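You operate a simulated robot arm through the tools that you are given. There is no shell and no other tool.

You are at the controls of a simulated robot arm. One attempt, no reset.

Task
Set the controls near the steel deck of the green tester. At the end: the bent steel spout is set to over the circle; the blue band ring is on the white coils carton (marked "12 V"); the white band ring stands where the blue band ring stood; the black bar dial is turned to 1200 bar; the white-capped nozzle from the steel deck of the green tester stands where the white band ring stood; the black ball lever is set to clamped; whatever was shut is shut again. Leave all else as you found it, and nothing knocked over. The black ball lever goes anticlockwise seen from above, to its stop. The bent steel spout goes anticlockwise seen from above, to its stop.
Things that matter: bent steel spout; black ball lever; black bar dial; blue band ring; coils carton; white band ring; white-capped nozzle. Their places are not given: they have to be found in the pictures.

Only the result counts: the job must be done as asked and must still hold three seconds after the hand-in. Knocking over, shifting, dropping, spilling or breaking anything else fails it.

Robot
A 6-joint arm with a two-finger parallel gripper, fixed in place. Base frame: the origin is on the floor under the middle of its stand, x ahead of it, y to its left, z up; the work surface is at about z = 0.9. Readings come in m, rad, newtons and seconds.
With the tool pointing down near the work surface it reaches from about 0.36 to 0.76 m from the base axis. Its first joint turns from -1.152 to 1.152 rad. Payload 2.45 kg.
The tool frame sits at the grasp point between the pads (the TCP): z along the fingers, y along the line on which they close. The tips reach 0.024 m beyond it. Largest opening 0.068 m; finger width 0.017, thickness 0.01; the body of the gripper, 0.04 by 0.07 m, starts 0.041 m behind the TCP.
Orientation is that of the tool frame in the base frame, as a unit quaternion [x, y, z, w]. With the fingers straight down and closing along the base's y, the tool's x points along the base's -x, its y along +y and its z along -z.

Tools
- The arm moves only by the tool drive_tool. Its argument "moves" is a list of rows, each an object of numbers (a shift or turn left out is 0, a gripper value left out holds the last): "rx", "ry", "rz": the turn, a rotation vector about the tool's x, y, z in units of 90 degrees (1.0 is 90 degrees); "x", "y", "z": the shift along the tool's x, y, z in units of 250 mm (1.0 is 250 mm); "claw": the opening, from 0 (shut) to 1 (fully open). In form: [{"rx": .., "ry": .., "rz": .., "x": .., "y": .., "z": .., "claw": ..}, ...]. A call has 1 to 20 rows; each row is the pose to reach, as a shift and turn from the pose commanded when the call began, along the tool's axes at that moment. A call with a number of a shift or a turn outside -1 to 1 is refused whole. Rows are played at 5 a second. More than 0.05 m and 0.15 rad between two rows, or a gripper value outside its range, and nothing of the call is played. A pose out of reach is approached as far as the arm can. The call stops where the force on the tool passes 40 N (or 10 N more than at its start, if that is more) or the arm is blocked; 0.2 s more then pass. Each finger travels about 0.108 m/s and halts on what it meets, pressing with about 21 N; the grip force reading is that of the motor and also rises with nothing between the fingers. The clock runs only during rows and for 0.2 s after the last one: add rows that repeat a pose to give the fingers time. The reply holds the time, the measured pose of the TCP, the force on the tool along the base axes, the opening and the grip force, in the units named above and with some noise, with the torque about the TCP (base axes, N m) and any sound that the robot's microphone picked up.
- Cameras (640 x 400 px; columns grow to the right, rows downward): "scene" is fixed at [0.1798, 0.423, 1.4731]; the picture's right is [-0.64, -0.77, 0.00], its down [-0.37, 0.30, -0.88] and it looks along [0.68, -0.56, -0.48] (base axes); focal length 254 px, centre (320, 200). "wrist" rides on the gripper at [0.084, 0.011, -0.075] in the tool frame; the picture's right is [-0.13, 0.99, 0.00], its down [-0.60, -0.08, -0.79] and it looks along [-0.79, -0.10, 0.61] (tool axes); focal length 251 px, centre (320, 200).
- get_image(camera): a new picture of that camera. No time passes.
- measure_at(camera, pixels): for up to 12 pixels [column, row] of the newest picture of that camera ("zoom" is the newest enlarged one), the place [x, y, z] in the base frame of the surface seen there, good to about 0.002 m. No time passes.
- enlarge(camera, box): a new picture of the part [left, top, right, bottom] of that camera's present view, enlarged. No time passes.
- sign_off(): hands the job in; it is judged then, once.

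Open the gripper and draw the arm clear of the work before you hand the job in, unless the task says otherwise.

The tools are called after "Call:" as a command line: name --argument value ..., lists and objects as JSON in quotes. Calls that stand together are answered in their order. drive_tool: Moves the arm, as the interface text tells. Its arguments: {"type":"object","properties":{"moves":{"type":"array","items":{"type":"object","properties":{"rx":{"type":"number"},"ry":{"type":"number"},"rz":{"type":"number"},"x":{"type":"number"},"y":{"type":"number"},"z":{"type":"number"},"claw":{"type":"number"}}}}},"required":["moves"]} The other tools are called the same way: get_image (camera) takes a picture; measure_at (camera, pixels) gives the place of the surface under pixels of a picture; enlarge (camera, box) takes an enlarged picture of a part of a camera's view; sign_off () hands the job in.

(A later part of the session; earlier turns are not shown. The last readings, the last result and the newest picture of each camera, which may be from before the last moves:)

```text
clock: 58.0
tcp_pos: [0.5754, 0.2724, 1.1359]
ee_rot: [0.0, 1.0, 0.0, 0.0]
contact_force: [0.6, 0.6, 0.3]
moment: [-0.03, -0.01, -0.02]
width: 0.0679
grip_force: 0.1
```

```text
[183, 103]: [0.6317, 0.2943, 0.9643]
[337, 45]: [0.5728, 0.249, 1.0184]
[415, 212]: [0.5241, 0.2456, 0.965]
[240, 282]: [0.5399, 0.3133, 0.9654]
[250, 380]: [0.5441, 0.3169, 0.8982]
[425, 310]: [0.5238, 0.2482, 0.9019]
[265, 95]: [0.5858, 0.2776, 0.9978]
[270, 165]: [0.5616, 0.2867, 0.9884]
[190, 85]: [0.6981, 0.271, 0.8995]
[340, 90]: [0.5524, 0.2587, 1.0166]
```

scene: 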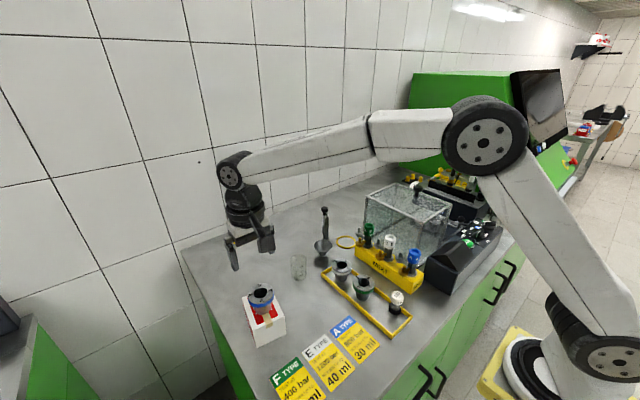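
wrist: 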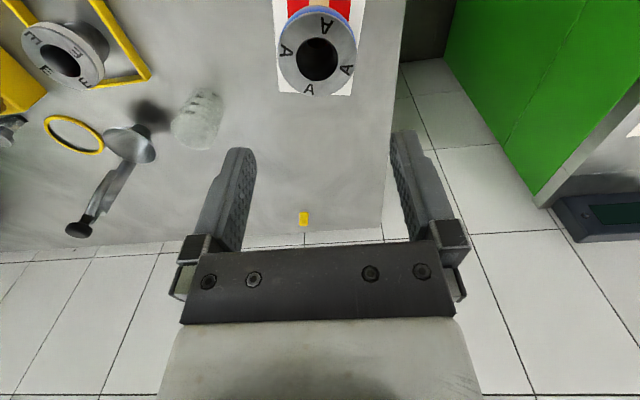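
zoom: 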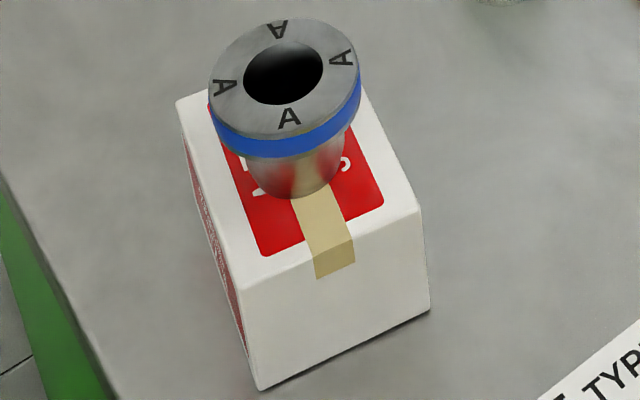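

Carton is unmoved and the ring stands upright. Next: the white-band ring at (0.570,0.020); moving above it.

Call:
drive_tool --moves '[{"y": -0.15}, {"x": 0.01, "y": -0.33}, {"x": 0.02, "y": -0.51}, {"x": 0.02, "y": -0.69}, {"x": 0.02, "y": -0.86}, {"x": 0.02, "y": -1.0, "z": 0.06}, {"x": 0.02, "y": -1.0, "z": 0.22}, {"x": 0.02, "y": -1.0, "z": 0.4}, {"x": 0.02, "y": -1.0, "z": 0.48}, {"x": 0.02, "y": -1.0, "z": 0.48}]'

Call:
get_image --camera "wrist"

Call:
enlarge --camera "wrist" --box '[240, 60, 400, 190]'

```text
clock: 60.2
tcp_pos: [0.5664, 0.0214, 1.0116]
ee_rot: [0.001, 1.0, 0.0, 0.0]
contact_force: [-0.4, 1.0, 0.8]
moment: [0.03, 0.0, 0.02]
width: 0.0679
grip_force: 0.0
```

```text
taken
```

wrist: 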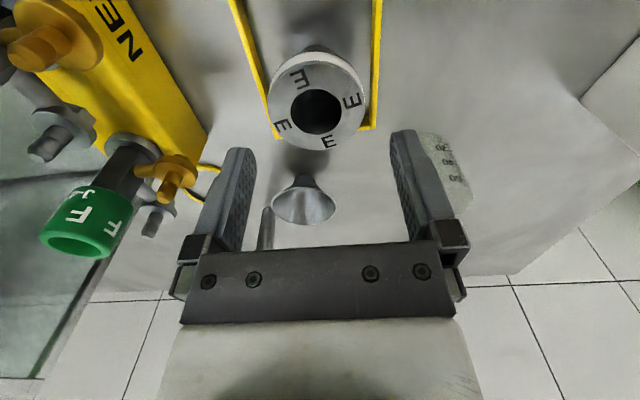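

```text
3.08 times, centred on (320, 125) of wrist
```

zoom: 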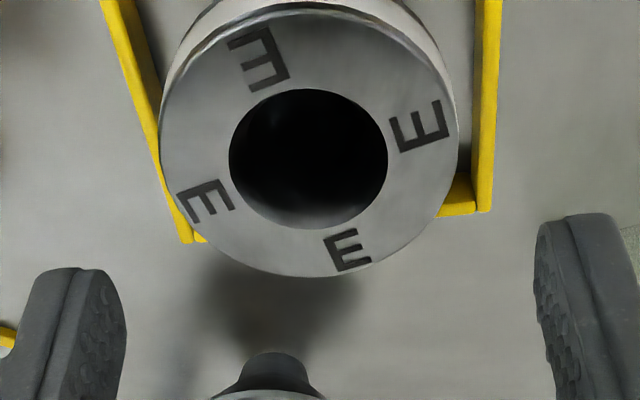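

Measuring rim points here to center the grip.

Call:
measure_at --camera "zoom" --pixels '[[165, 130], [456, 125], [305, 18], [310, 272], [235, 160], [383, 155], [308, 92], [308, 226], [75, 330], [560, 290], [100, 380], [545, 330]]'

```text
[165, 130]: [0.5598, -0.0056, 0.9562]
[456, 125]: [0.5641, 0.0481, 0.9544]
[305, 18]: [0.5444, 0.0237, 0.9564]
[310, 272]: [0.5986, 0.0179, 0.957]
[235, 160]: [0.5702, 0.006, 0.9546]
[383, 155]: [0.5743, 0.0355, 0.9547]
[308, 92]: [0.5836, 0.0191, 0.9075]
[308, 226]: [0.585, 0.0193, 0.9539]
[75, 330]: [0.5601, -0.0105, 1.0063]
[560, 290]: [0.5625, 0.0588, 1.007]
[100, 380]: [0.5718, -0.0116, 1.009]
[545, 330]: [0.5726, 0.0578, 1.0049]
```

Ring centre ≈ (0.571,0.0207), fingers' midpoint ≈ (0.570,0.0231). Correcting and descending to TCP z≈0.961.

Call:
drive_tool --moves '[{"x": -0.004, "y": -0.009, "z": 0.04}, {"x": -0.004, "y": -0.009, "z": 0.1}, {"x": -0.004, "y": -0.009, "z": 0.16}, {"x": -0.004, "y": -0.009, "z": 0.2}, {"x": -0.004, "y": -0.009, "z": 0.2}]'

Call:
get_image --camera "wrist"

Call:
enlarge --camera "wrist" --box '[220, 80, 420, 220]'

```text
clock: 61.4
tcp_pos: [0.5718, 0.0197, 0.9624]
ee_rot: [0.0, 1.0, 0.0, 0.0]
contact_force: [0.3, -0.4, 0.5]
moment: [0.04, -0.01, 0.03]
width: 0.0681
grip_force: 0.1
```

```text
taken
```

wrist: 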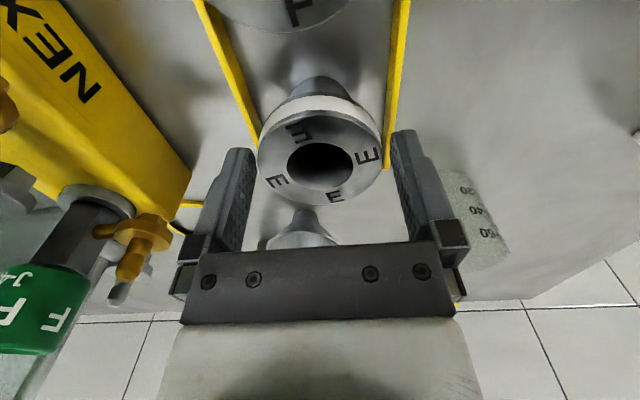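

```text
2.86 times, centred on (320, 150) of wrist
```

zoom: 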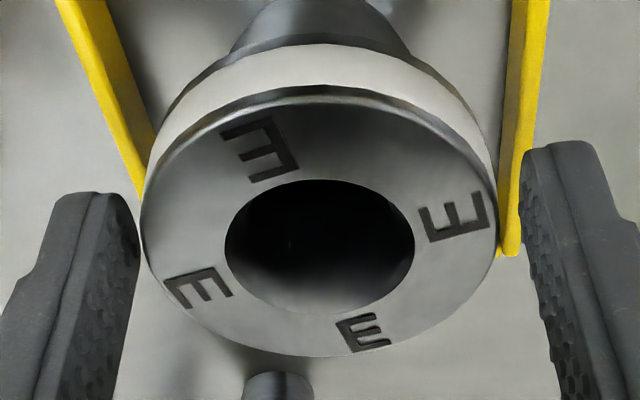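

The ring is centred at column 319. Closing the gripper fully.

Call:
drive_tool --moves '[{"claw": 0.85}, {"claw": 0.6}, {"claw": 0.3}, {"claw": 0.0}, {"claw": 0.0}]'

Call:
drive_tool --moves '[{"z": -0.006}, {"z": -0.014}, {"z": -0.024}, {"z": -0.04}]'

Call:
get_image --camera "wrist"

```text
clock: 62.6
tcp_pos: [0.5719, 0.0203, 0.9627]
ee_rot: [0.0, 1.0, 0.0, 0.0]
contact_force: [0.1, -0.2, 0.2]
moment: [0.0, 0.02, -0.01]
width: 0.0558
grip_force: 21.3
```

```text
clock: 63.6
tcp_pos: [0.5722, 0.019, 0.9741]
ee_rot: [0.0, 1.0, 0.0, 0.0]
contact_force: [-0.6, -0.2, -3.0]
moment: [0.0, 0.0, 0.03]
width: 0.0558
grip_force: 21.2
```

```text
taken
```

wrist: 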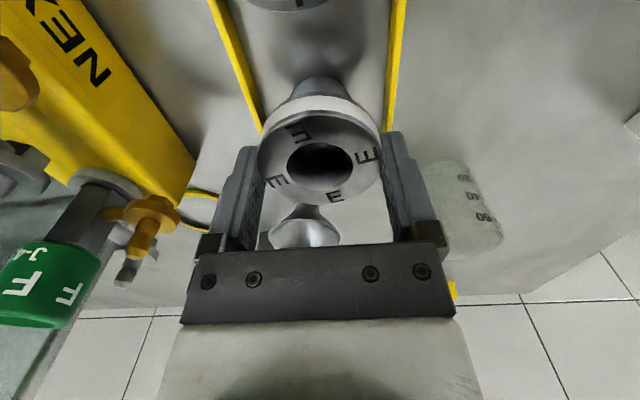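

White ring held (width 0.0558, 3 N). Raising it straight up to z≈1.22 with gentle acceleration, drawing in slightly.

Call:
drive_tool --moves '[{"z": -0.03}, {"z": -0.08}, {"z": -0.14}, {"z": -0.22}, {"z": -0.3, "x": 0.01}, {"z": -0.38, "x": 0.03}, {"z": -0.46, "x": 0.05}, {"z": -0.54, "x": 0.08}, {"z": -0.62, "x": 0.11}, {"z": -0.7, "x": 0.14}, {"z": -0.78, "x": 0.16}, {"z": -0.86, "x": 0.18}, {"z": -0.93, "x": 0.2}, {"z": -0.98, "x": 0.2}, {"z": -1.0, "x": 0.2}]'

Call:
get_image --camera "wrist"

```text
clock: 66.8
tcp_pos: [0.5208, 0.0181, 1.2235]
ee_rot: [0.001, 1.0, 0.0, 0.0]
contact_force: [-0.5, -1.6, -2.7]
moment: [0.0, 0.0, 0.0]
width: 0.0557
grip_force: 21.3
```

```text
taken
```

wrist: 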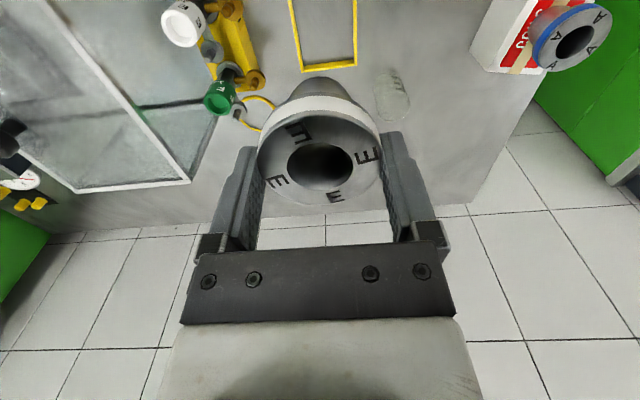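

At z=1.2235 with the ring secure. Moving toward -y at constant height.

Call:
drive_tool --moves '[{"y": -0.03}, {"y": -0.08, "x": 0.01}, {"y": -0.16, "x": 0.02}, {"y": -0.26, "x": 0.03}, {"y": -0.37, "x": 0.04}, {"y": -0.48, "x": 0.05}, {"y": -0.59, "x": 0.06}, {"y": -0.7, "x": 0.07}, {"y": -0.81, "x": 0.08}, {"y": -0.9, "x": 0.08}, {"y": -0.97, "x": 0.08}, {"y": -1.0, "x": 0.08}]'

Call:
drive_tool --moves '[{"y": -0.03, "rz": -0.02}, {"y": -0.08, "rz": -0.04}, {"y": -0.16, "rz": -0.07}, {"y": -0.26, "rz": -0.1}, {"y": -0.37, "rz": -0.13}, {"y": -0.48, "rz": -0.16}, {"y": -0.59, "rz": -0.19}, {"y": -0.7, "rz": -0.21}, {"y": -0.79, "rz": -0.23}, {"y": -0.85, "rz": -0.25}, {"y": -0.872, "rz": -0.25}, {"y": -0.872, "rz": -0.25}]'

Call:
get_image --camera "wrist"

Call:
get_image --camera "scene"

```text
clock: 69.4
tcp_pos: [0.5012, -0.2321, 1.2222]
ee_rot: [0.0, 1.0, 0.0, 0.0]
contact_force: [0.6, 0.2, -1.7]
moment: [0.0, -0.02, -0.03]
width: 0.0556
grip_force: 20.6
```

```text
clock: 72.0
tcp_pos: [0.5025, -0.4491, 1.2256]
ee_rot: [-0.195, 0.981, 0.0, -0.001]
contact_force: [0.5, 0.3, -1.3]
moment: [0.01, 0.01, 0.04]
width: 0.0555
grip_force: 20.7
```

```text
taken
```

wrist: 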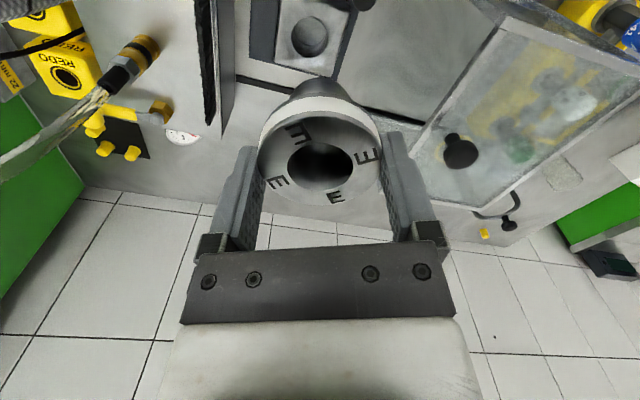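

```text
taken
```

scene: 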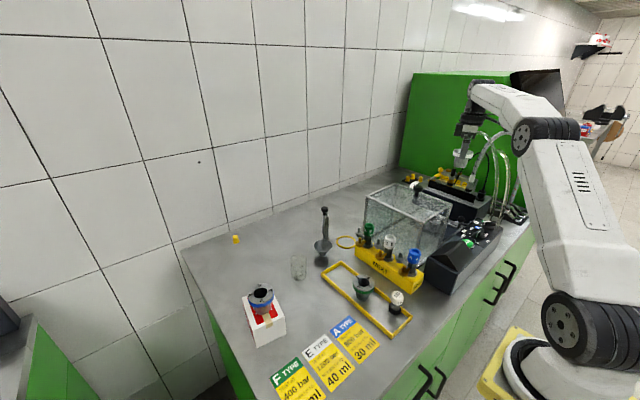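

Positioned at (0.5025,-0.4491,1.2256), turned 22°. Now moving over the hole and down to z≈1.06.

Call:
drive_tool --moves '[{"x": -0.01, "y": -0.005, "z": 0.03}, {"x": -0.03, "y": -0.014, "z": 0.08}, {"x": -0.06, "y": -0.027, "z": 0.15}, {"x": -0.1, "y": -0.044, "z": 0.23}, {"x": -0.14, "y": -0.061, "z": 0.31}, {"x": -0.165, "y": -0.072, "z": 0.39}, {"x": -0.174, "y": -0.076, "z": 0.47}, {"x": -0.174, "y": -0.076, "z": 0.54}, {"x": -0.174, "y": -0.076, "z": 0.6}, {"x": -0.174, "y": -0.076, "z": 0.64}, {"x": -0.174, "y": -0.076, "z": 0.664}, {"x": -0.174, "y": -0.076, "z": 0.664}]'

Call:
get_image --camera "wrist"

Call:
enlarge --camera "wrist" --box '[240, 0, 400, 130]'

```text
clock: 74.6
tcp_pos: [0.5503, -0.4499, 1.0574]
ee_rot: [-0.195, 0.981, -0.001, 0.0]
contact_force: [-0.2, 0.6, -1.7]
moment: [0.0, 0.0, 0.0]
width: 0.0559
grip_force: 21.3
```

```text
taken
```

wrist: 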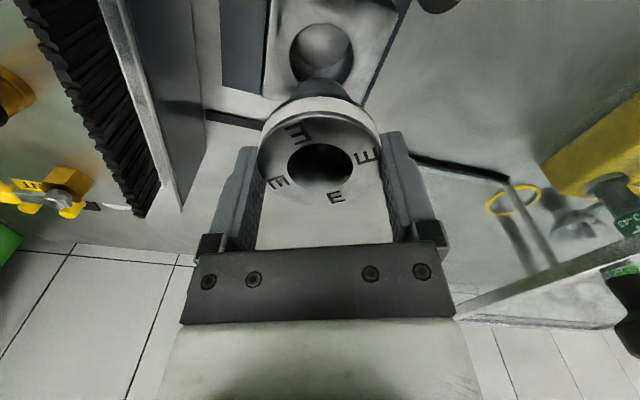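

```text
3.08 times, centred on (320, 65) of wrist
```

zoom: 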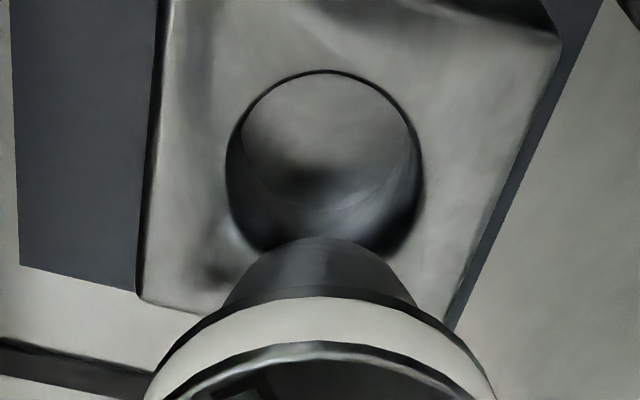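

Checking hole centre relative to the tool once more.

Call:
measure_at --camera "zoom" --pixels '[[221, 175], [430, 170], [323, 65], [250, 95], [400, 95], [235, 225], [420, 215], [230, 310], [412, 300], [320, 245], [320, 300]]'

```text
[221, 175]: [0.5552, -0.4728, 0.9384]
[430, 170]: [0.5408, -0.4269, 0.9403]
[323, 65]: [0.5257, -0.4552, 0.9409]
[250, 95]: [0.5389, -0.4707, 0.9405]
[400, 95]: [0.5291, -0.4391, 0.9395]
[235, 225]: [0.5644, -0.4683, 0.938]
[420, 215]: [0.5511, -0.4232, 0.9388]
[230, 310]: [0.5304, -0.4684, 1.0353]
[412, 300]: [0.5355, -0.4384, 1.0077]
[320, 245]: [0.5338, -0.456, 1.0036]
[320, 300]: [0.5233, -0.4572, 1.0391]
```

Hole centre ≈ (0.550,-0.449), tool within 1 mm. Lowering the ring into the hole to about 5 mm above the floor.

Call:
drive_tool --moves '[{"y": 0.003, "z": 0.03}, {"y": 0.003, "z": 0.07}, {"y": 0.003, "z": 0.11}, {"y": 0.003, "z": 0.15}, {"y": 0.003, "z": 0.19}, {"y": 0.003, "z": 0.23}, {"y": 0.003, "z": 0.27}, {"y": 0.003, "z": 0.3}, {"y": 0.003, "z": 0.325}, {"y": 0.003, "z": 0.34}, {"y": 0.003, "z": 0.345}, {"y": 0.003, "z": 0.345}]'

Call:
get_image --camera "wrist"

Call:
enlarge --camera "wrist" --box '[220, 60, 420, 220]'

```text
clock: 77.2
tcp_pos: [0.5487, -0.45, 0.9692]
ee_rot: [-0.195, 0.981, 0.0, 0.0]
contact_force: [1.1, 0.0, -1.8]
moment: [0.0, 0.03, -0.05]
width: 0.0556
grip_force: 21.0
```

```text
taken
```

wrist: 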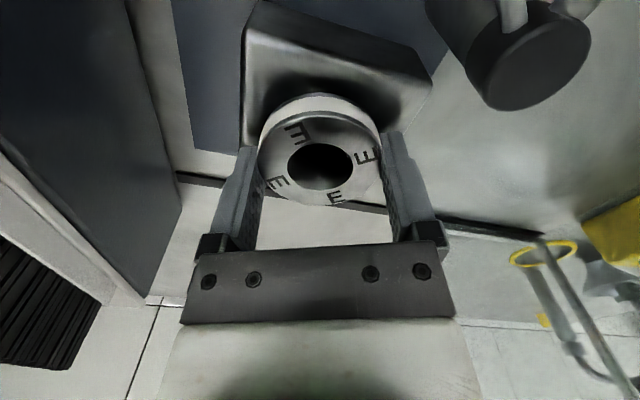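

```text
2.50 times, centred on (320, 140) of wrist
```

zoom: 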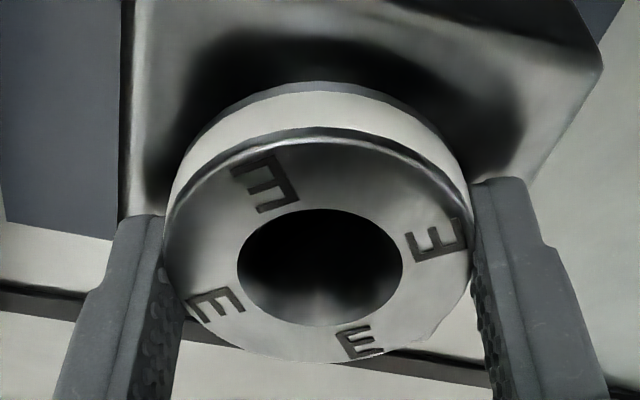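

The ring is in the hole. Lowering 2 mm and checking force before more.

Call:
drive_tool --moves '[{"z": 0.004}, {"z": 0.008}, {"z": 0.008}]'

```text
clock: 78.0
tcp_pos: [0.5495, -0.4499, 0.9676]
ee_rot: [-0.195, 0.981, 0.0, -0.001]
contact_force: [-0.1, 0.1, -2.2]
moment: [0.01, -0.04, 0.02]
width: 0.0557
grip_force: 21.0
```

Still hanging (-2.2 N). One more millimetre.

Call:
drive_tool --moves '[{"z": 0.003}, {"z": 0.005}, {"z": 0.005}]'

```text
clock: 78.8
tcp_pos: [0.5503, -0.45, 0.9674]
ee_rot: [-0.195, 0.981, 0.0, 0.0]
contact_force: [0.7, -0.3, -2.1]
moment: [0.01, 0.0, 0.01]
width: 0.0557
grip_force: 20.7
```

Still free. Another millimetre down.

Call:
drive_tool --moves '[{"z": 0.003}, {"z": 0.005}, {"z": 0.005}]'

```text
clock: 79.6
tcp_pos: [0.5494, -0.4488, 0.9649]
ee_rot: [-0.195, 0.981, 0.0, 0.0]
contact_force: [-0.2, 0.6, -2.0]
moment: [-0.02, 0.0, 0.01]
width: 0.0555
grip_force: 20.9
```

No contact yet at z≈0.965. Another small step.

Call:
drive_tool --moves '[{"z": 0.002}, {"z": 0.004}, {"z": 0.004}]'

```text
clock: 80.4
tcp_pos: [0.5492, -0.4506, 0.9645]
ee_rot: [-0.195, 0.981, 0.001, 0.0]
contact_force: [-0.5, 0.6, -2.0]
moment: [-0.01, -0.04, -0.01]
width: 0.0557
grip_force: 21.2
```

Call:
drive_tool --moves '[{"z": 0.002}, {"z": 0.003}, {"z": 0.003}]'

Call:
enlarge --camera "wrist" --box '[220, 60, 420, 220]'

```text
clock: 81.2
tcp_pos: [0.5488, -0.4497, 0.9643]
ee_rot: [-0.196, 0.981, 0.001, 0.0]
contact_force: [-0.8, 0.5, -2.1]
moment: [-0.03, 0.01, 0.02]
width: 0.0555
grip_force: 21.1
```

```text
2.50 times, centred on (320, 140) of wrist
```

zoom: 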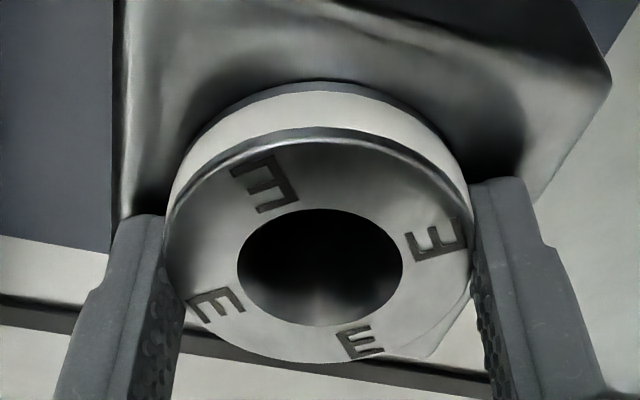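

Measuring the ring top and holder top to estimate the remaining gap.

Call:
measure_at --camera "zoom" --pixels '[[310, 160], [200, 230], [440, 270], [290, 355], [310, 110], [310, 90], [300, 60], [380, 80], [500, 120], [180, 160], [420, 340], [250, 50]]'

```text
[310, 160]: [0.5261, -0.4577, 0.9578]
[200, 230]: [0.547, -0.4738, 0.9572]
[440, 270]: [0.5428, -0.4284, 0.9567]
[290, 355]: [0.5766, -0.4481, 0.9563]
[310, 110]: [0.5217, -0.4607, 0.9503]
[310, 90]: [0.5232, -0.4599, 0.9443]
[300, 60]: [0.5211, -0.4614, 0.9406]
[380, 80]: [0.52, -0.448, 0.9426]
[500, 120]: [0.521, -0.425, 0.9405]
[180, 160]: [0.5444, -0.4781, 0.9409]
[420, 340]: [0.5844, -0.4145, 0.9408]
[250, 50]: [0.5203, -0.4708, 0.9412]
```

Ring top ≈0.957, so only a hair remains to the floor. Stepping 0.75 mm more.

Call:
drive_tool --moves '[{"z": 0.002}, {"z": 0.003}, {"z": 0.003}]'

```text
clock: 82.0
tcp_pos: [0.5494, -0.4505, 0.9636]
ee_rot: [-0.195, 0.981, -0.001, 0.001]
contact_force: [0.4, -2.3, 3.3]
moment: [0.13, 0.07, 0.01]
width: 0.0554
grip_force: 21.3
```

Contact felt (+3.3 N). Opening the gripper slowly.

Call:
drive_tool --moves '[{"claw": 0.84}, {"claw": 0.88}, {"claw": 0.94}, {"claw": 1.0}, {"claw": 1.0}]'

Call:
get_image --camera "wrist"

Call:
enlarge --camera "wrist" --box '[220, 60, 420, 220]'

```text
clock: 83.2
tcp_pos: [0.5496, -0.4511, 0.9643]
ee_rot: [-0.194, 0.981, -0.001, 0.0]
contact_force: [2.8, -5.8, 10.5]
moment: [0.2, 0.12, 0.02]
width: 0.0623
grip_force: 0.0
```

```text
taken
```

wrist: 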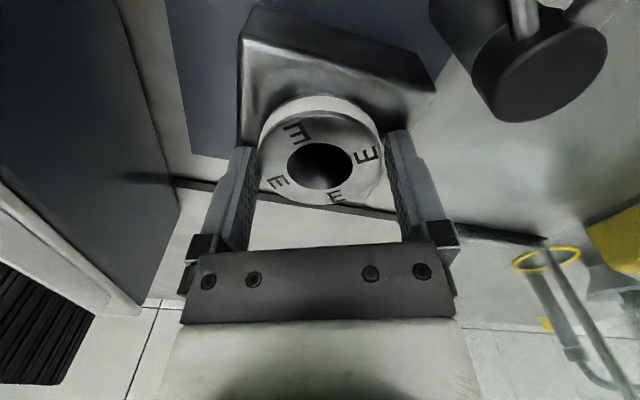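

```text
2.50 times, centred on (320, 140) of wrist
```

zoom: 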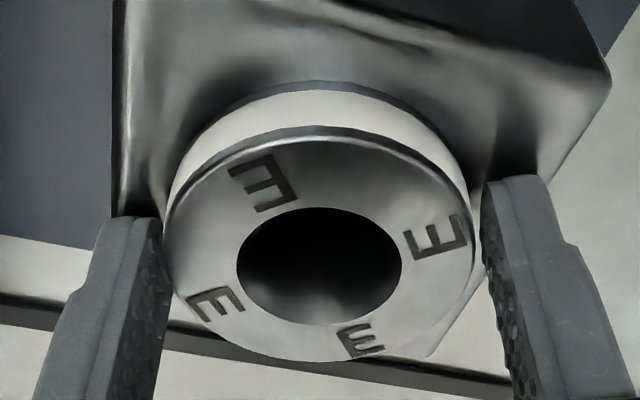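

Fingertips are touching the holder top (10 N). Ring is released; I raise 1.5 mm and finish opening.

Call:
drive_tool --moves '[{"z": -0.003, "claw": 0.92}, {"z": -0.006, "claw": 0.92}, {"z": -0.006, "claw": 1.0}, {"z": -0.006, "claw": 1.0}]'

Call:
enlarge --camera "wrist" --box '[220, 60, 420, 220]'

```text
clock: 84.2
tcp_pos: [0.5483, -0.4501, 0.964]
ee_rot: [-0.195, 0.981, 0.0, -0.001]
contact_force: [0.2, 0.3, -0.4]
moment: [-0.01, -0.02, -0.03]
width: 0.068
grip_force: 0.2
```

```text
2.50 times, centred on (320, 140) of wrist
```

zoom: 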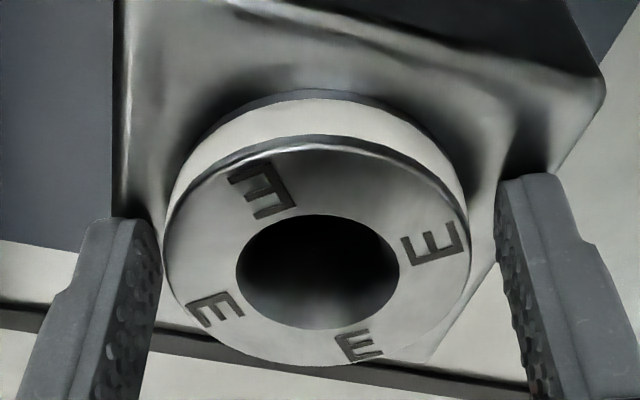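

Free and fully open. Lifting straight up off the ring.

Call:
drive_tool --moves '[{"z": -0.02}, {"z": -0.06}, {"z": -0.12}, {"z": -0.22}, {"z": -0.36}, {"z": -0.5}, {"z": -0.58}]'

Call:
get_image --camera "wrist"

Call:
enlarge --camera "wrist" --box '[240, 0, 400, 110]'

```text
clock: 85.8
tcp_pos: [0.5494, -0.4508, 1.1109]
ee_rot: [-0.195, 0.981, 0.0, 0.0]
contact_force: [0.6, -0.3, 0.4]
moment: [-0.01, 0.0, 0.03]
width: 0.068
grip_force: 0.0
```

```text
taken
```

wrist: 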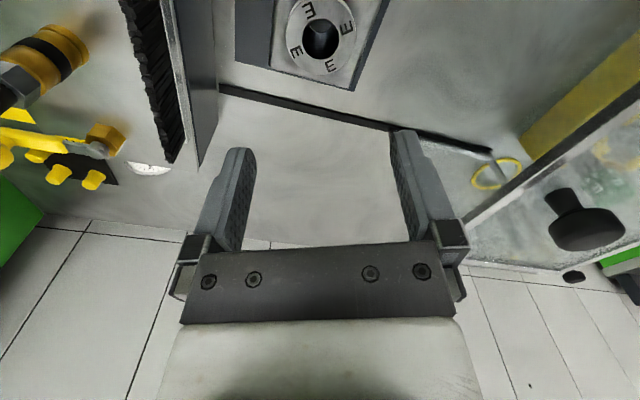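

```text
3.64 times, centred on (320, 55) of wrist
```

zoom: 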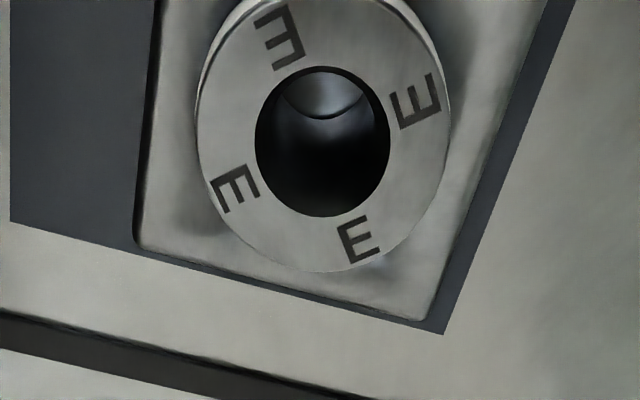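

White ring stands in the holder. Next, the lever: I move back and turn straight to view the ball at close range.

Call:
drive_tool --moves '[{"x": 0.09, "y": 0.07, "rz": 0.05}, {"x": 0.22, "y": 0.18, "rz": 0.1}, {"x": 0.35, "y": 0.29, "rz": 0.16}, {"x": 0.46, "y": 0.38, "rz": 0.22}, {"x": 0.516, "y": 0.429, "rz": 0.25}, {"x": 0.516, "y": 0.429, "rz": 0.25}]'

Call:
get_image --camera "wrist"

Call:
enlarge --camera "wrist" --box '[230, 70, 390, 190]'

```text
clock: 87.2
tcp_pos: [0.3893, -0.401, 1.111]
ee_rot: [0.002, 1.0, 0.0, -0.001]
contact_force: [0.3, 0.3, -0.5]
moment: [0.0, -0.02, 0.04]
width: 0.0682
grip_force: 0.1
```

```text
taken
```

wrist: 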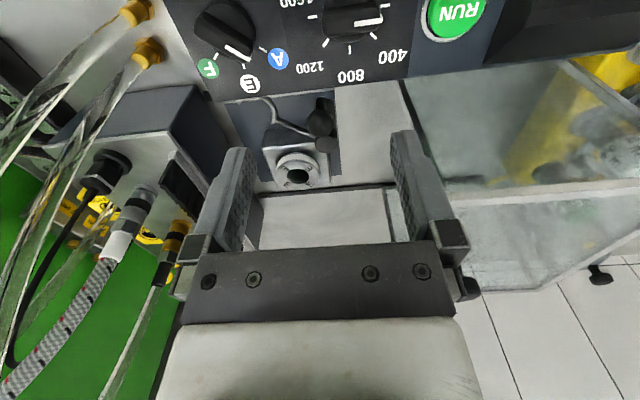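

```text
3.33 times, centred on (310, 130) of wrist
```

zoom: 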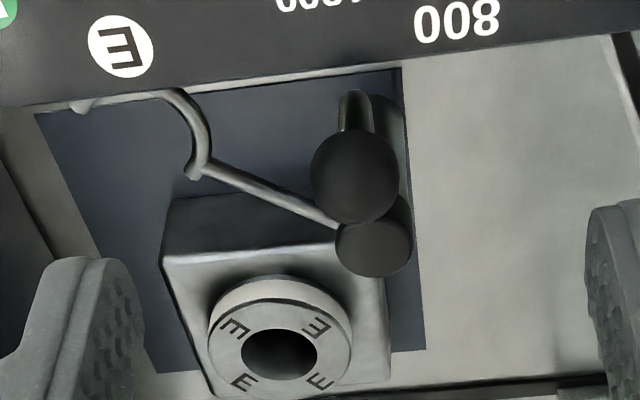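

Call:
measure_at --camera "zoom" --pixels '[[355, 175], [320, 175], [390, 175], [355, 140], [355, 210], [355, 115], [372, 245], [345, 245], [405, 245], [372, 270], [200, 72], [380, 60]]'

Call:
measure_at --camera "zoom" --pixels '[[75, 110], [120, 98], [180, 100], [205, 150], [195, 175], [260, 195], [330, 225], [300, 50], [450, 45], [500, 60], [600, 35], [30, 90]]'

```text
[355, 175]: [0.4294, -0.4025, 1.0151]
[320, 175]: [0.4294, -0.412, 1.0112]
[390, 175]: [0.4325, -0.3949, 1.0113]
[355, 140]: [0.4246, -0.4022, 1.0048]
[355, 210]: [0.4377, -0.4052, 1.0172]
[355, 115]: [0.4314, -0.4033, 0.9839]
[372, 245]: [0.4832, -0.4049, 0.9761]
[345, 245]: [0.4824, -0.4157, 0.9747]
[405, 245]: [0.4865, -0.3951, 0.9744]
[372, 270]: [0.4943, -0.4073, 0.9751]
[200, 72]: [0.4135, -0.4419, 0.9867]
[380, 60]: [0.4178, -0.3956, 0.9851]
```

```text
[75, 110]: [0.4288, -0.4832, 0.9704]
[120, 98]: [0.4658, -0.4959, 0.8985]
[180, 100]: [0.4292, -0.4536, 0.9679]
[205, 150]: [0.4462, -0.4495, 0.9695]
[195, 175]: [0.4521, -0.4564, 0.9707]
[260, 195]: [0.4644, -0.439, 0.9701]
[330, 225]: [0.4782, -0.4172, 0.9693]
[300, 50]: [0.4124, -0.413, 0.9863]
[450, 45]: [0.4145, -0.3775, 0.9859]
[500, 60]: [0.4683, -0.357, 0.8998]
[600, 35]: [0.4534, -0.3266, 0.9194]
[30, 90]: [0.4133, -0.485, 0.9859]
```

Ball centre ≈ (0.437,-0.403,1.005), post (0.484,-0.405). I close the fingers and move to the trailing (+y) side of the ball at (0.448,-0.375), still high.

Call:
drive_tool --moves '[{"claw": 0.6, "x": -0.05, "y": 0.03}, {"claw": 0.3, "x": -0.13, "y": 0.06}, {"claw": 0.0, "x": -0.2, "y": 0.09}, {"claw": 0.0, "x": -0.235, "y": 0.105}, {"claw": 0.0, "x": -0.235, "y": 0.105}, {"claw": 0.0, "x": -0.235, "y": 0.105}]'

Call:
get_image --camera "wrist"

Call:
get_image --camera "scene"

```text
clock: 88.6
tcp_pos: [0.4482, -0.3726, 1.1114]
ee_rot: [0.0, 1.0, -0.001, 0.0]
contact_force: [0.4, -0.3, -0.5]
moment: [-0.01, 0.01, 0.01]
width: 0.0001
grip_force: 21.1
```

```text
taken
```

wrist: 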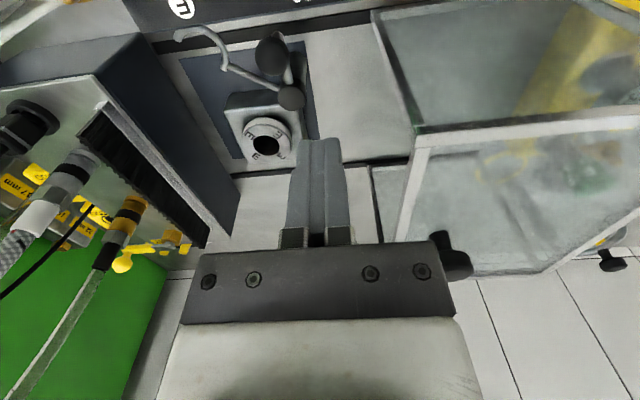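

```text
taken
```

scene: 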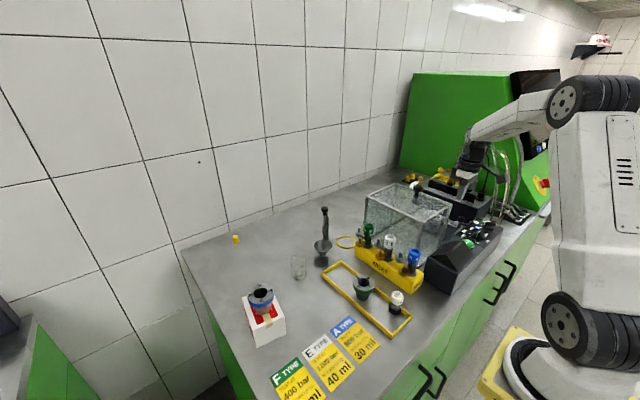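

Fingers closed at (0.448,-0.374), clear of the hood side (≈15 mm). Lowering beside the ball to tip height ≈0.993.

Call:
drive_tool --moves '[{"x": 0.008, "y": -0.008, "z": 0.08}, {"x": 0.008, "y": -0.008, "z": 0.18}, {"x": 0.008, "y": -0.008, "z": 0.27}, {"x": 0.008, "y": -0.008, "z": 0.34}, {"x": 0.008, "y": -0.008, "z": 0.375}, {"x": 0.008, "y": -0.008, "z": 0.375}]'

Call:
get_image --camera "wrist"

Call:
enlarge --camera "scene" --box '[410, 140, 520, 250]'

```text
clock: 90.0
tcp_pos: [0.4443, -0.3779, 1.0147]
ee_rot: [0.0, 1.0, 0.001, -0.001]
contact_force: [0.5, 0.1, -1.3]
moment: [-0.01, 0.0, 0.01]
width: 0.0
grip_force: 20.5
```

```text
taken
```

wrist: 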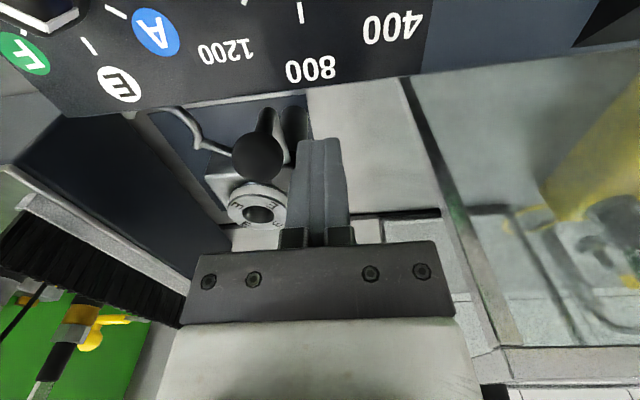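

```text
3.64 times, centred on (465, 195) of scene
```

zoom: 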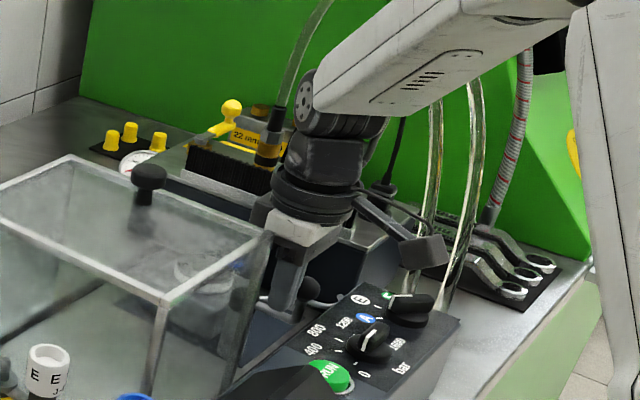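

The closed fingers sit just +y of the ball (ball at (258,155), fingers at (318,145)). Starting the anticlockwise sweep around the post.

Call:
drive_tool --moves '[{"x": 0.0088, "y": -0.02}, {"x": 0.0228, "y": -0.0496}, {"x": 0.0312, "y": -0.0812}, {"x": 0.034, "y": -0.114}, {"x": 0.0312, "y": -0.1468}]'

Call:
get_image --camera "wrist"

```text
clock: 91.2
tcp_pos: [0.4387, -0.4125, 1.0161]
ee_rot: [-0.001, 1.0, 0.0, 0.0]
contact_force: [0.9, 0.7, 0.5]
moment: [0.0, -0.04, 0.03]
width: 0.0
grip_force: 21.3
```

```text
taken
```

wrist: 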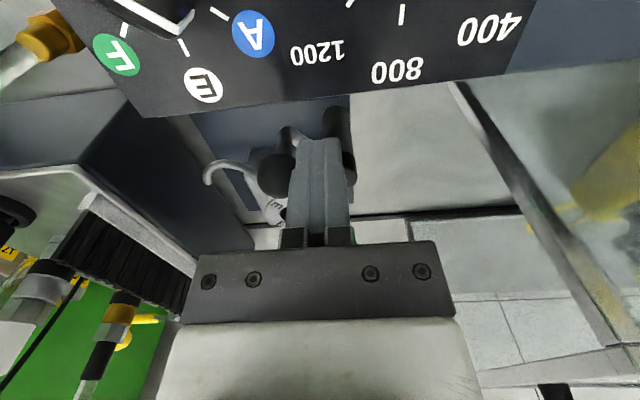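

The ball moves along (now at (275,175)) with little force. Continuing the arc.

Call:
drive_tool --moves '[{"x": -0.0084, "y": -0.0316}, {"x": -0.0224, "y": -0.0612}, {"x": -0.0412, "y": -0.088}, {"x": -0.0644, "y": -0.1112}]'

Call:
get_image --camera "wrist"

Call:
get_image --camera "scene"

```text
clock: 92.2
tcp_pos: [0.4547, -0.4408, 1.0148]
ee_rot: [0.0, 1.0, 0.0, 0.0]
contact_force: [0.3, 0.2, 0.0]
moment: [0.01, 0.01, 0.0]
width: 0.0
grip_force: 21.2
```

```text
taken
```

wrist: 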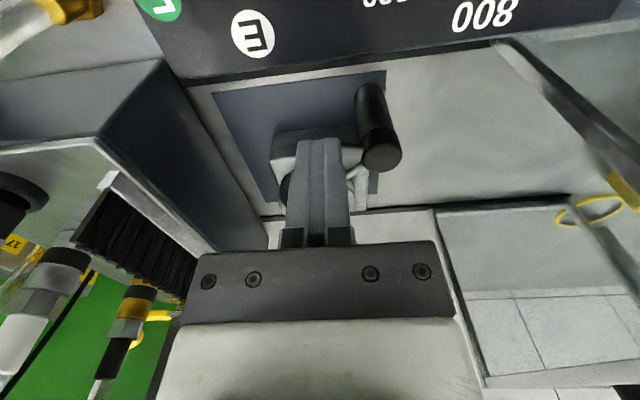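

```text
taken
```

scene: 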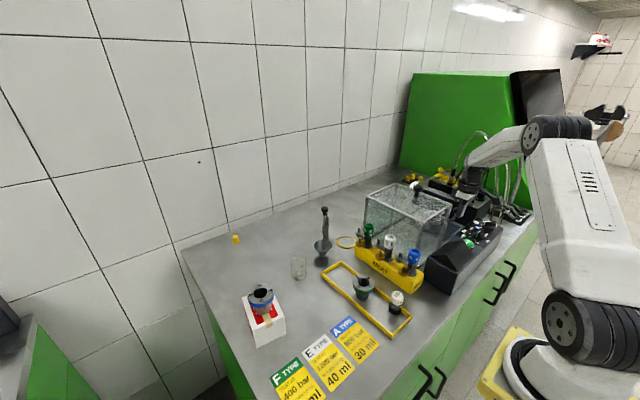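

The ball is now behind the fingers with the fork arm swinging over the ring. Pushing on toward the stop; the call halts by itself on force.

Call:
drive_tool --moves '[{"x": -0.0134, "y": -0.01}, {"x": -0.0268, "y": -0.0188}, {"x": -0.041, "y": -0.0262}, {"x": -0.0564, "y": -0.0328}, {"x": -0.072, "y": -0.0374}, {"x": -0.088, "y": -0.0412}]'

Call:
get_image --camera "wrist"

```text
clock: 93.5
tcp_pos: [0.4662, -0.4484, 1.0154]
ee_rot: [0.001, 1.0, 0.006, -0.008]
contact_force: [-11.7, 6.9, 6.0]
moment: [0.12, 0.08, 0.03]
width: 0.0
grip_force: 21.1
stopped in row 6: the force on the tool passed its limit at 45 N (the readings are from after the stop); the commanded pose is now the measured one
```

```text
taken
```

wrist: 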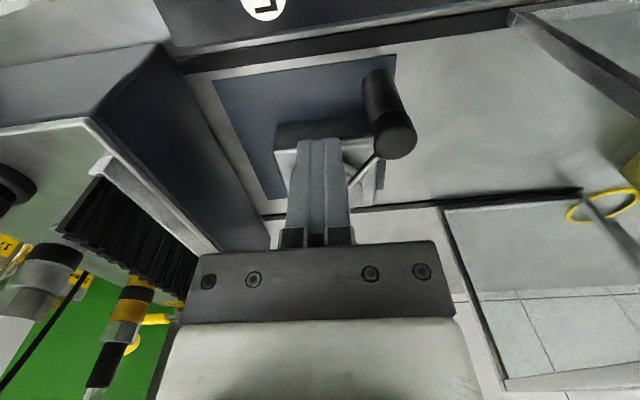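

Stop reached (45 N). Backing off slightly along the trailing direction, then lifting clear and checking the lever.

Call:
drive_tool --moves '[{"x": 0.03, "y": 0.015}, {"x": 0.06, "y": 0.03}, {"x": 0.06, "y": 0.03, "z": -0.1}, {"x": 0.06, "y": 0.03, "z": -0.25}, {"x": 0.1, "y": 0.05, "z": -0.4}, {"x": 0.2, "y": 0.1, "z": -0.4}, {"x": 0.3, "y": 0.15, "z": -0.4}]'

Call:
get_image --camera "wrist"

Call:
enlarge --camera "wrist" --box '[220, 60, 380, 180]'

```text
clock: 95.1
tcp_pos: [0.3933, -0.4121, 1.1177]
ee_rot: [0.001, 1.0, 0.004, -0.007]
contact_force: [-0.1, 0.0, -1.2]
moment: [-0.01, 0.04, -0.01]
width: 0.0
grip_force: 21.5
```

```text
taken
```

wrist: 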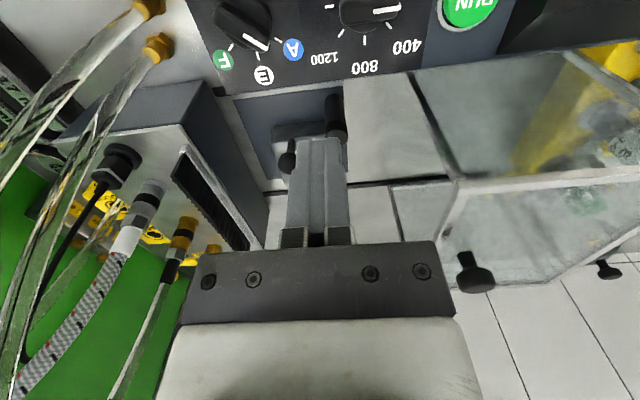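

```text
3.33 times, centred on (300, 120) of wrist
```

zoom: 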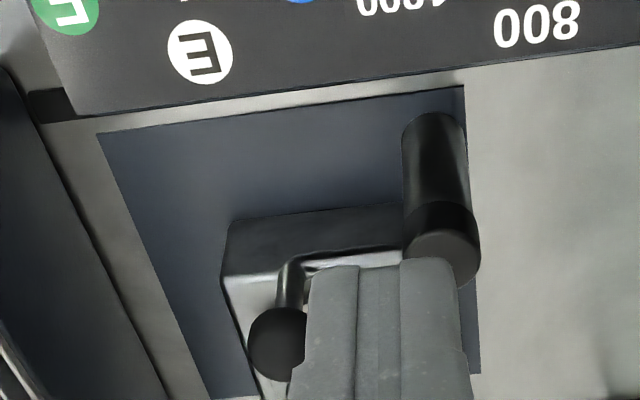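

Lever ball now lies toward -y at the end stop. I straighten the slight tilt picked up in the push and open the fingers to see the clamp.

Call:
drive_tool --moves '[{"rx": 0.005, "ry": -0.009, "claw": 0.4}, {"rx": 0.005, "ry": -0.009, "claw": 1.0}, {"rx": 0.005, "ry": -0.009, "claw": 1.0}, {"rx": 0.005, "ry": -0.009, "claw": 1.0}]'

Call:
get_image --camera "wrist"

Call:
enlarge --camera "wrist" --box '[240, 80, 380, 200]'

```text
clock: 96.1
tcp_pos: [0.3942, -0.4125, 1.1183]
ee_rot: [0.001, 1.0, 0.001, 0.001]
contact_force: [0.1, 0.3, 0.1]
moment: [-0.02, -0.02, 0.01]
width: 0.0676
grip_force: 0.0
```

```text
taken
```

wrist: 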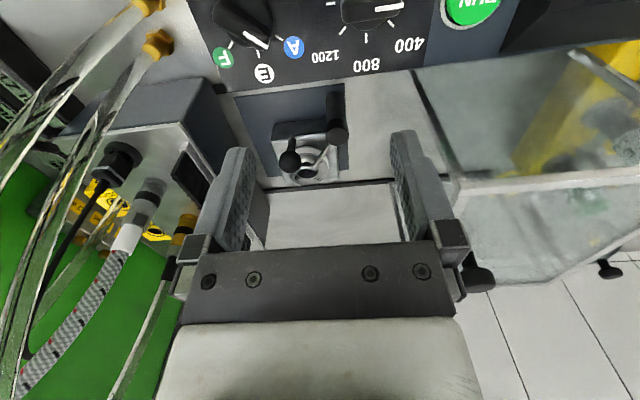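

```text
3.33 times, centred on (310, 140) of wrist
```

zoom: 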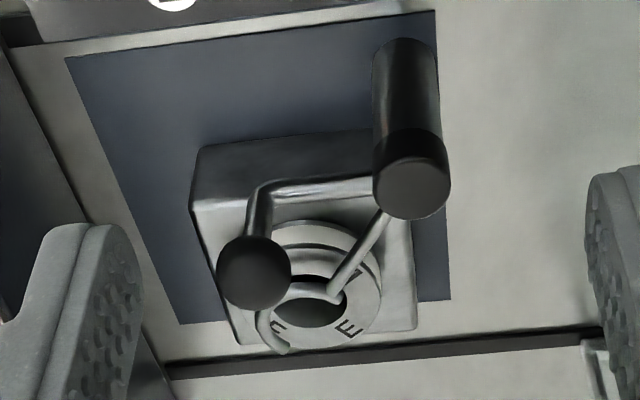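

The fork now lies over the white ring: clamped. Before the dial, I measure the nearby transparent hoses, since the camera will swing to the -y side.

Call:
measure_at --camera "wrist" --pixels '[[150, 8], [157, 42], [130, 75], [100, 110], [70, 150], [40, 210], [20, 280], [110, 40], [60, 90], [20, 150], [80, 55], [8, 330]]'

```text
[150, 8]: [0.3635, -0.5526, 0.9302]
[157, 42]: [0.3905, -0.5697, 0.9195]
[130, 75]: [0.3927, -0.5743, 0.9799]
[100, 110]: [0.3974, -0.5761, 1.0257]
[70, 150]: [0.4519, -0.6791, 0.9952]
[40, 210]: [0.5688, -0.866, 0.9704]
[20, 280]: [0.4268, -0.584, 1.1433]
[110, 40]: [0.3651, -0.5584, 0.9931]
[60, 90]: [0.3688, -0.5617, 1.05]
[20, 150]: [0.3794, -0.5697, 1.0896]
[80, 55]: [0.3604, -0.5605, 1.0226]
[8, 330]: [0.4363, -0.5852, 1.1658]
```

Hoses stay at y≈-0.56..-0.585, 7 cm clear of the camera's swing. Moving over the dial and turning -90°.

Call:
drive_tool --moves '[{"rz": -0.08, "x": 0.02, "y": 0.02}, {"rz": -0.16, "x": 0.04, "y": 0.04}, {"rz": -0.24, "x": 0.06, "y": 0.07}, {"rz": -0.32, "x": 0.08, "y": 0.1}, {"rz": -0.4, "x": 0.1, "y": 0.13}, {"rz": -0.48, "x": 0.112, "y": 0.146}, {"rz": -0.56, "x": 0.112, "y": 0.146}, {"rz": -0.64, "x": 0.112, "y": 0.146}, {"rz": -0.72, "x": 0.112, "y": 0.146}, {"rz": -0.8, "x": 0.112, "y": 0.146}, {"rz": -0.88, "x": 0.112, "y": 0.146}, {"rz": -0.95, "x": 0.112, "y": 0.146}, {"rz": -1.0, "x": 0.112, "y": 0.146}, {"rz": -1.0, "x": 0.112, "y": 0.146}]'

Call:
get_image --camera "wrist"

Call:
enlarge --camera "wrist" --box '[240, 0, 400, 110]'

```text
clock: 99.1
tcp_pos: [0.3667, -0.374, 1.115]
ee_rot: [0.707, -0.707, 0.0, -0.001]
contact_force: [0.3, 0.4, 0.1]
moment: [-0.01, 0.0, 0.02]
width: 0.0682
grip_force: 0.1
```

```text
taken
```

wrist: 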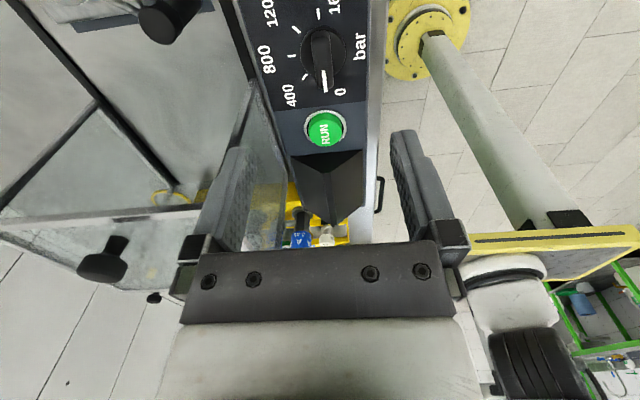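

```text
3.64 times, centred on (320, 55) of wrist
```

zoom: 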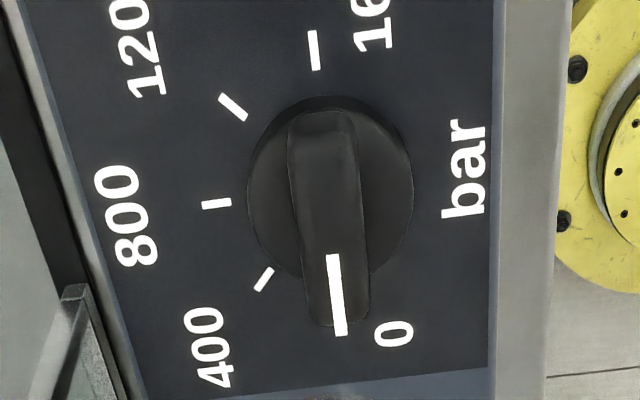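

Excellent dial view: pointer toward 0 at (342,330 zoom). Measuring bar edges and disc.

Call:
measure_at --camera "zoom" --pixels '[[325, 180], [300, 200], [360, 200], [320, 125], [340, 300], [295, 150], [355, 150], [312, 280], [366, 280], [270, 220], [395, 200], [330, 105]]'

Call:
measure_at --camera "zoom" --pixels '[[334, 258], [340, 330], [315, 50], [232, 106], [216, 203], [264, 279], [250, 190], [412, 190], [330, 98], [340, 320], [345, 325], [450, 300]]'

```text
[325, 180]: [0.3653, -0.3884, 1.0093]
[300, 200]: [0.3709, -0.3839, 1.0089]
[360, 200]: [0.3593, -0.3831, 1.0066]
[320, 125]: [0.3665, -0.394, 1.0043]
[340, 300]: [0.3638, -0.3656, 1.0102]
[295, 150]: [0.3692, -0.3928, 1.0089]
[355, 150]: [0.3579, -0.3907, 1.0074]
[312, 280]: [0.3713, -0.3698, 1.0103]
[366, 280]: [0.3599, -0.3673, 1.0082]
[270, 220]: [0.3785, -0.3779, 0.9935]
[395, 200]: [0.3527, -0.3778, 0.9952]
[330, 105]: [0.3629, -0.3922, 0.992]
```

```text
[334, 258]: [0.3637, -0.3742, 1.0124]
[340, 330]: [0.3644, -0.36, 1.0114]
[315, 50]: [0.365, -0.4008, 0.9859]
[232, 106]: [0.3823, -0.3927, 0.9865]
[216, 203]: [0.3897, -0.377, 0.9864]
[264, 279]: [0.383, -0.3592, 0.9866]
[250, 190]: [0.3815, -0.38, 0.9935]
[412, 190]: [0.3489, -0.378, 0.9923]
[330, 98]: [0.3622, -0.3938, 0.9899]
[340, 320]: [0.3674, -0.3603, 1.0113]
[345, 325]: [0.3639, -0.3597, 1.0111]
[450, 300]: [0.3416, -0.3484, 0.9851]
```

Bar centre ≈ (0.3655,-0.3768), 12 mm wide, top 1.010, disc top ≈0.995. Centering and lowering with tips to ≈0.999.

Call:
drive_tool --moves '[{"x": 0.007, "y": 0.004, "z": 0.08}, {"x": 0.007, "y": 0.004, "z": 0.18}, {"x": 0.007, "y": 0.004, "z": 0.27}, {"x": 0.007, "y": 0.004, "z": 0.33}, {"x": 0.007, "y": 0.004, "z": 0.365}, {"x": 0.007, "y": 0.004, "z": 0.365}]'

Call:
get_image --camera "wrist"

Call:
enlarge --camera "wrist" --box '[220, 60, 420, 220]'

```text
clock: 100.5
tcp_pos: [0.3655, -0.3793, 1.0249]
ee_rot: [-0.707, 0.708, 0.0, 0.001]
contact_force: [0.5, 0.4, -0.1]
moment: [-0.04, 0.0, -0.03]
width: 0.0679
grip_force: 0.0
```

```text
taken
```

wrist: 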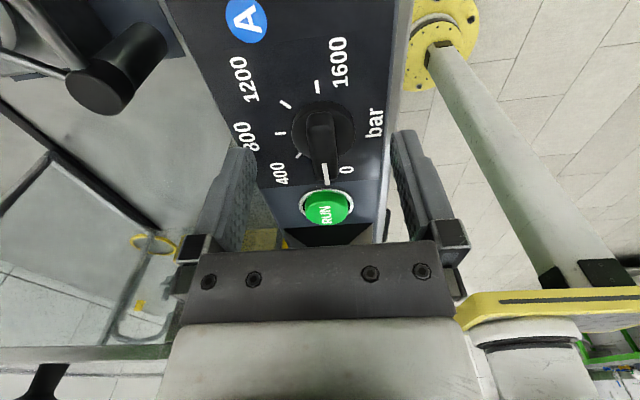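

```text
2.50 times, centred on (320, 140) of wrist
```

zoom: 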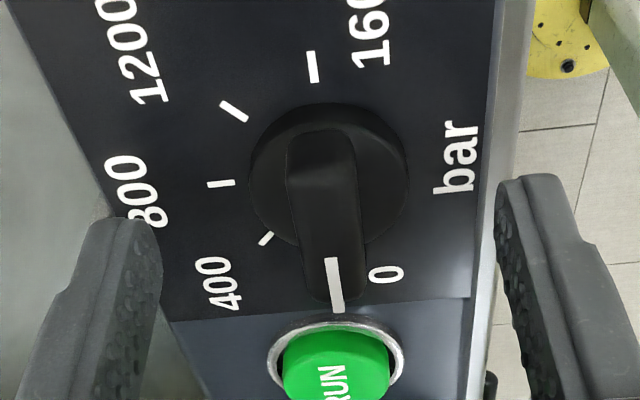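

Fingers straddle the bar. Closing on it.

Call:
drive_tool --moves '[{"claw": 0.7}, {"claw": 0.4}, {"claw": 0.2}, {"claw": 0.0}, {"claw": 0.0}]'

Call:
enlarge --camera "wrist" --box '[240, 60, 400, 180]'

```text
clock: 101.7
tcp_pos: [0.3651, -0.378, 1.025]
ee_rot: [-0.706, 0.708, 0.002, 0.001]
contact_force: [-18.3, -2.7, 3.0]
moment: [0.16, 0.37, 0.02]
width: 0.0131
grip_force: 32.2
```

```text
3.33 times, centred on (320, 120) of wrist
```

zoom: 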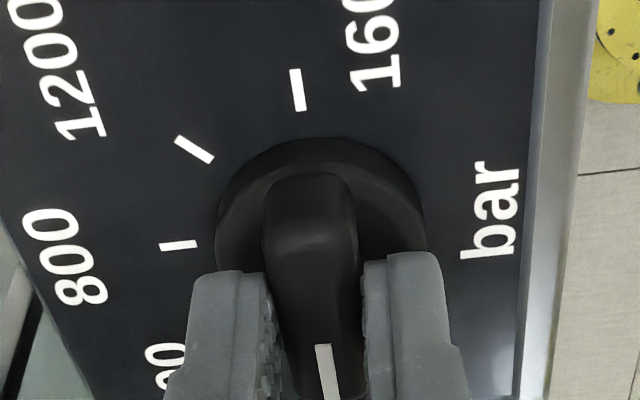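

Gripped (width 0.0131) but with an 18 N side force along -x, meaning I should shift ~1.5 mm toward -x to centre.

Call:
drive_tool --moves '[{"y": 0.003}, {"y": 0.006}, {"y": 0.006}]'

```text
clock: 102.5
tcp_pos: [0.3634, -0.3777, 1.0265]
ee_rot: [-0.706, 0.708, -0.001, 0.001]
contact_force: [-13.2, 0.1, 12.3]
moment: [0.95, 0.33, 0.04]
width: 0.0133
grip_force: 33.2
```

Re-reading the settled forces.

Call:
drive_tool --moves '[{"y": 0.0}, {"y": 0.0}]'

```text
clock: 103.1
tcp_pos: [0.3635, -0.3778, 1.0241]
ee_rot: [-0.707, 0.707, 0.0, 0.001]
contact_force: [-11.5, 3.4, 16.2]
moment: [0.8, 0.28, 0.05]
width: 0.0127
grip_force: 32.9
```

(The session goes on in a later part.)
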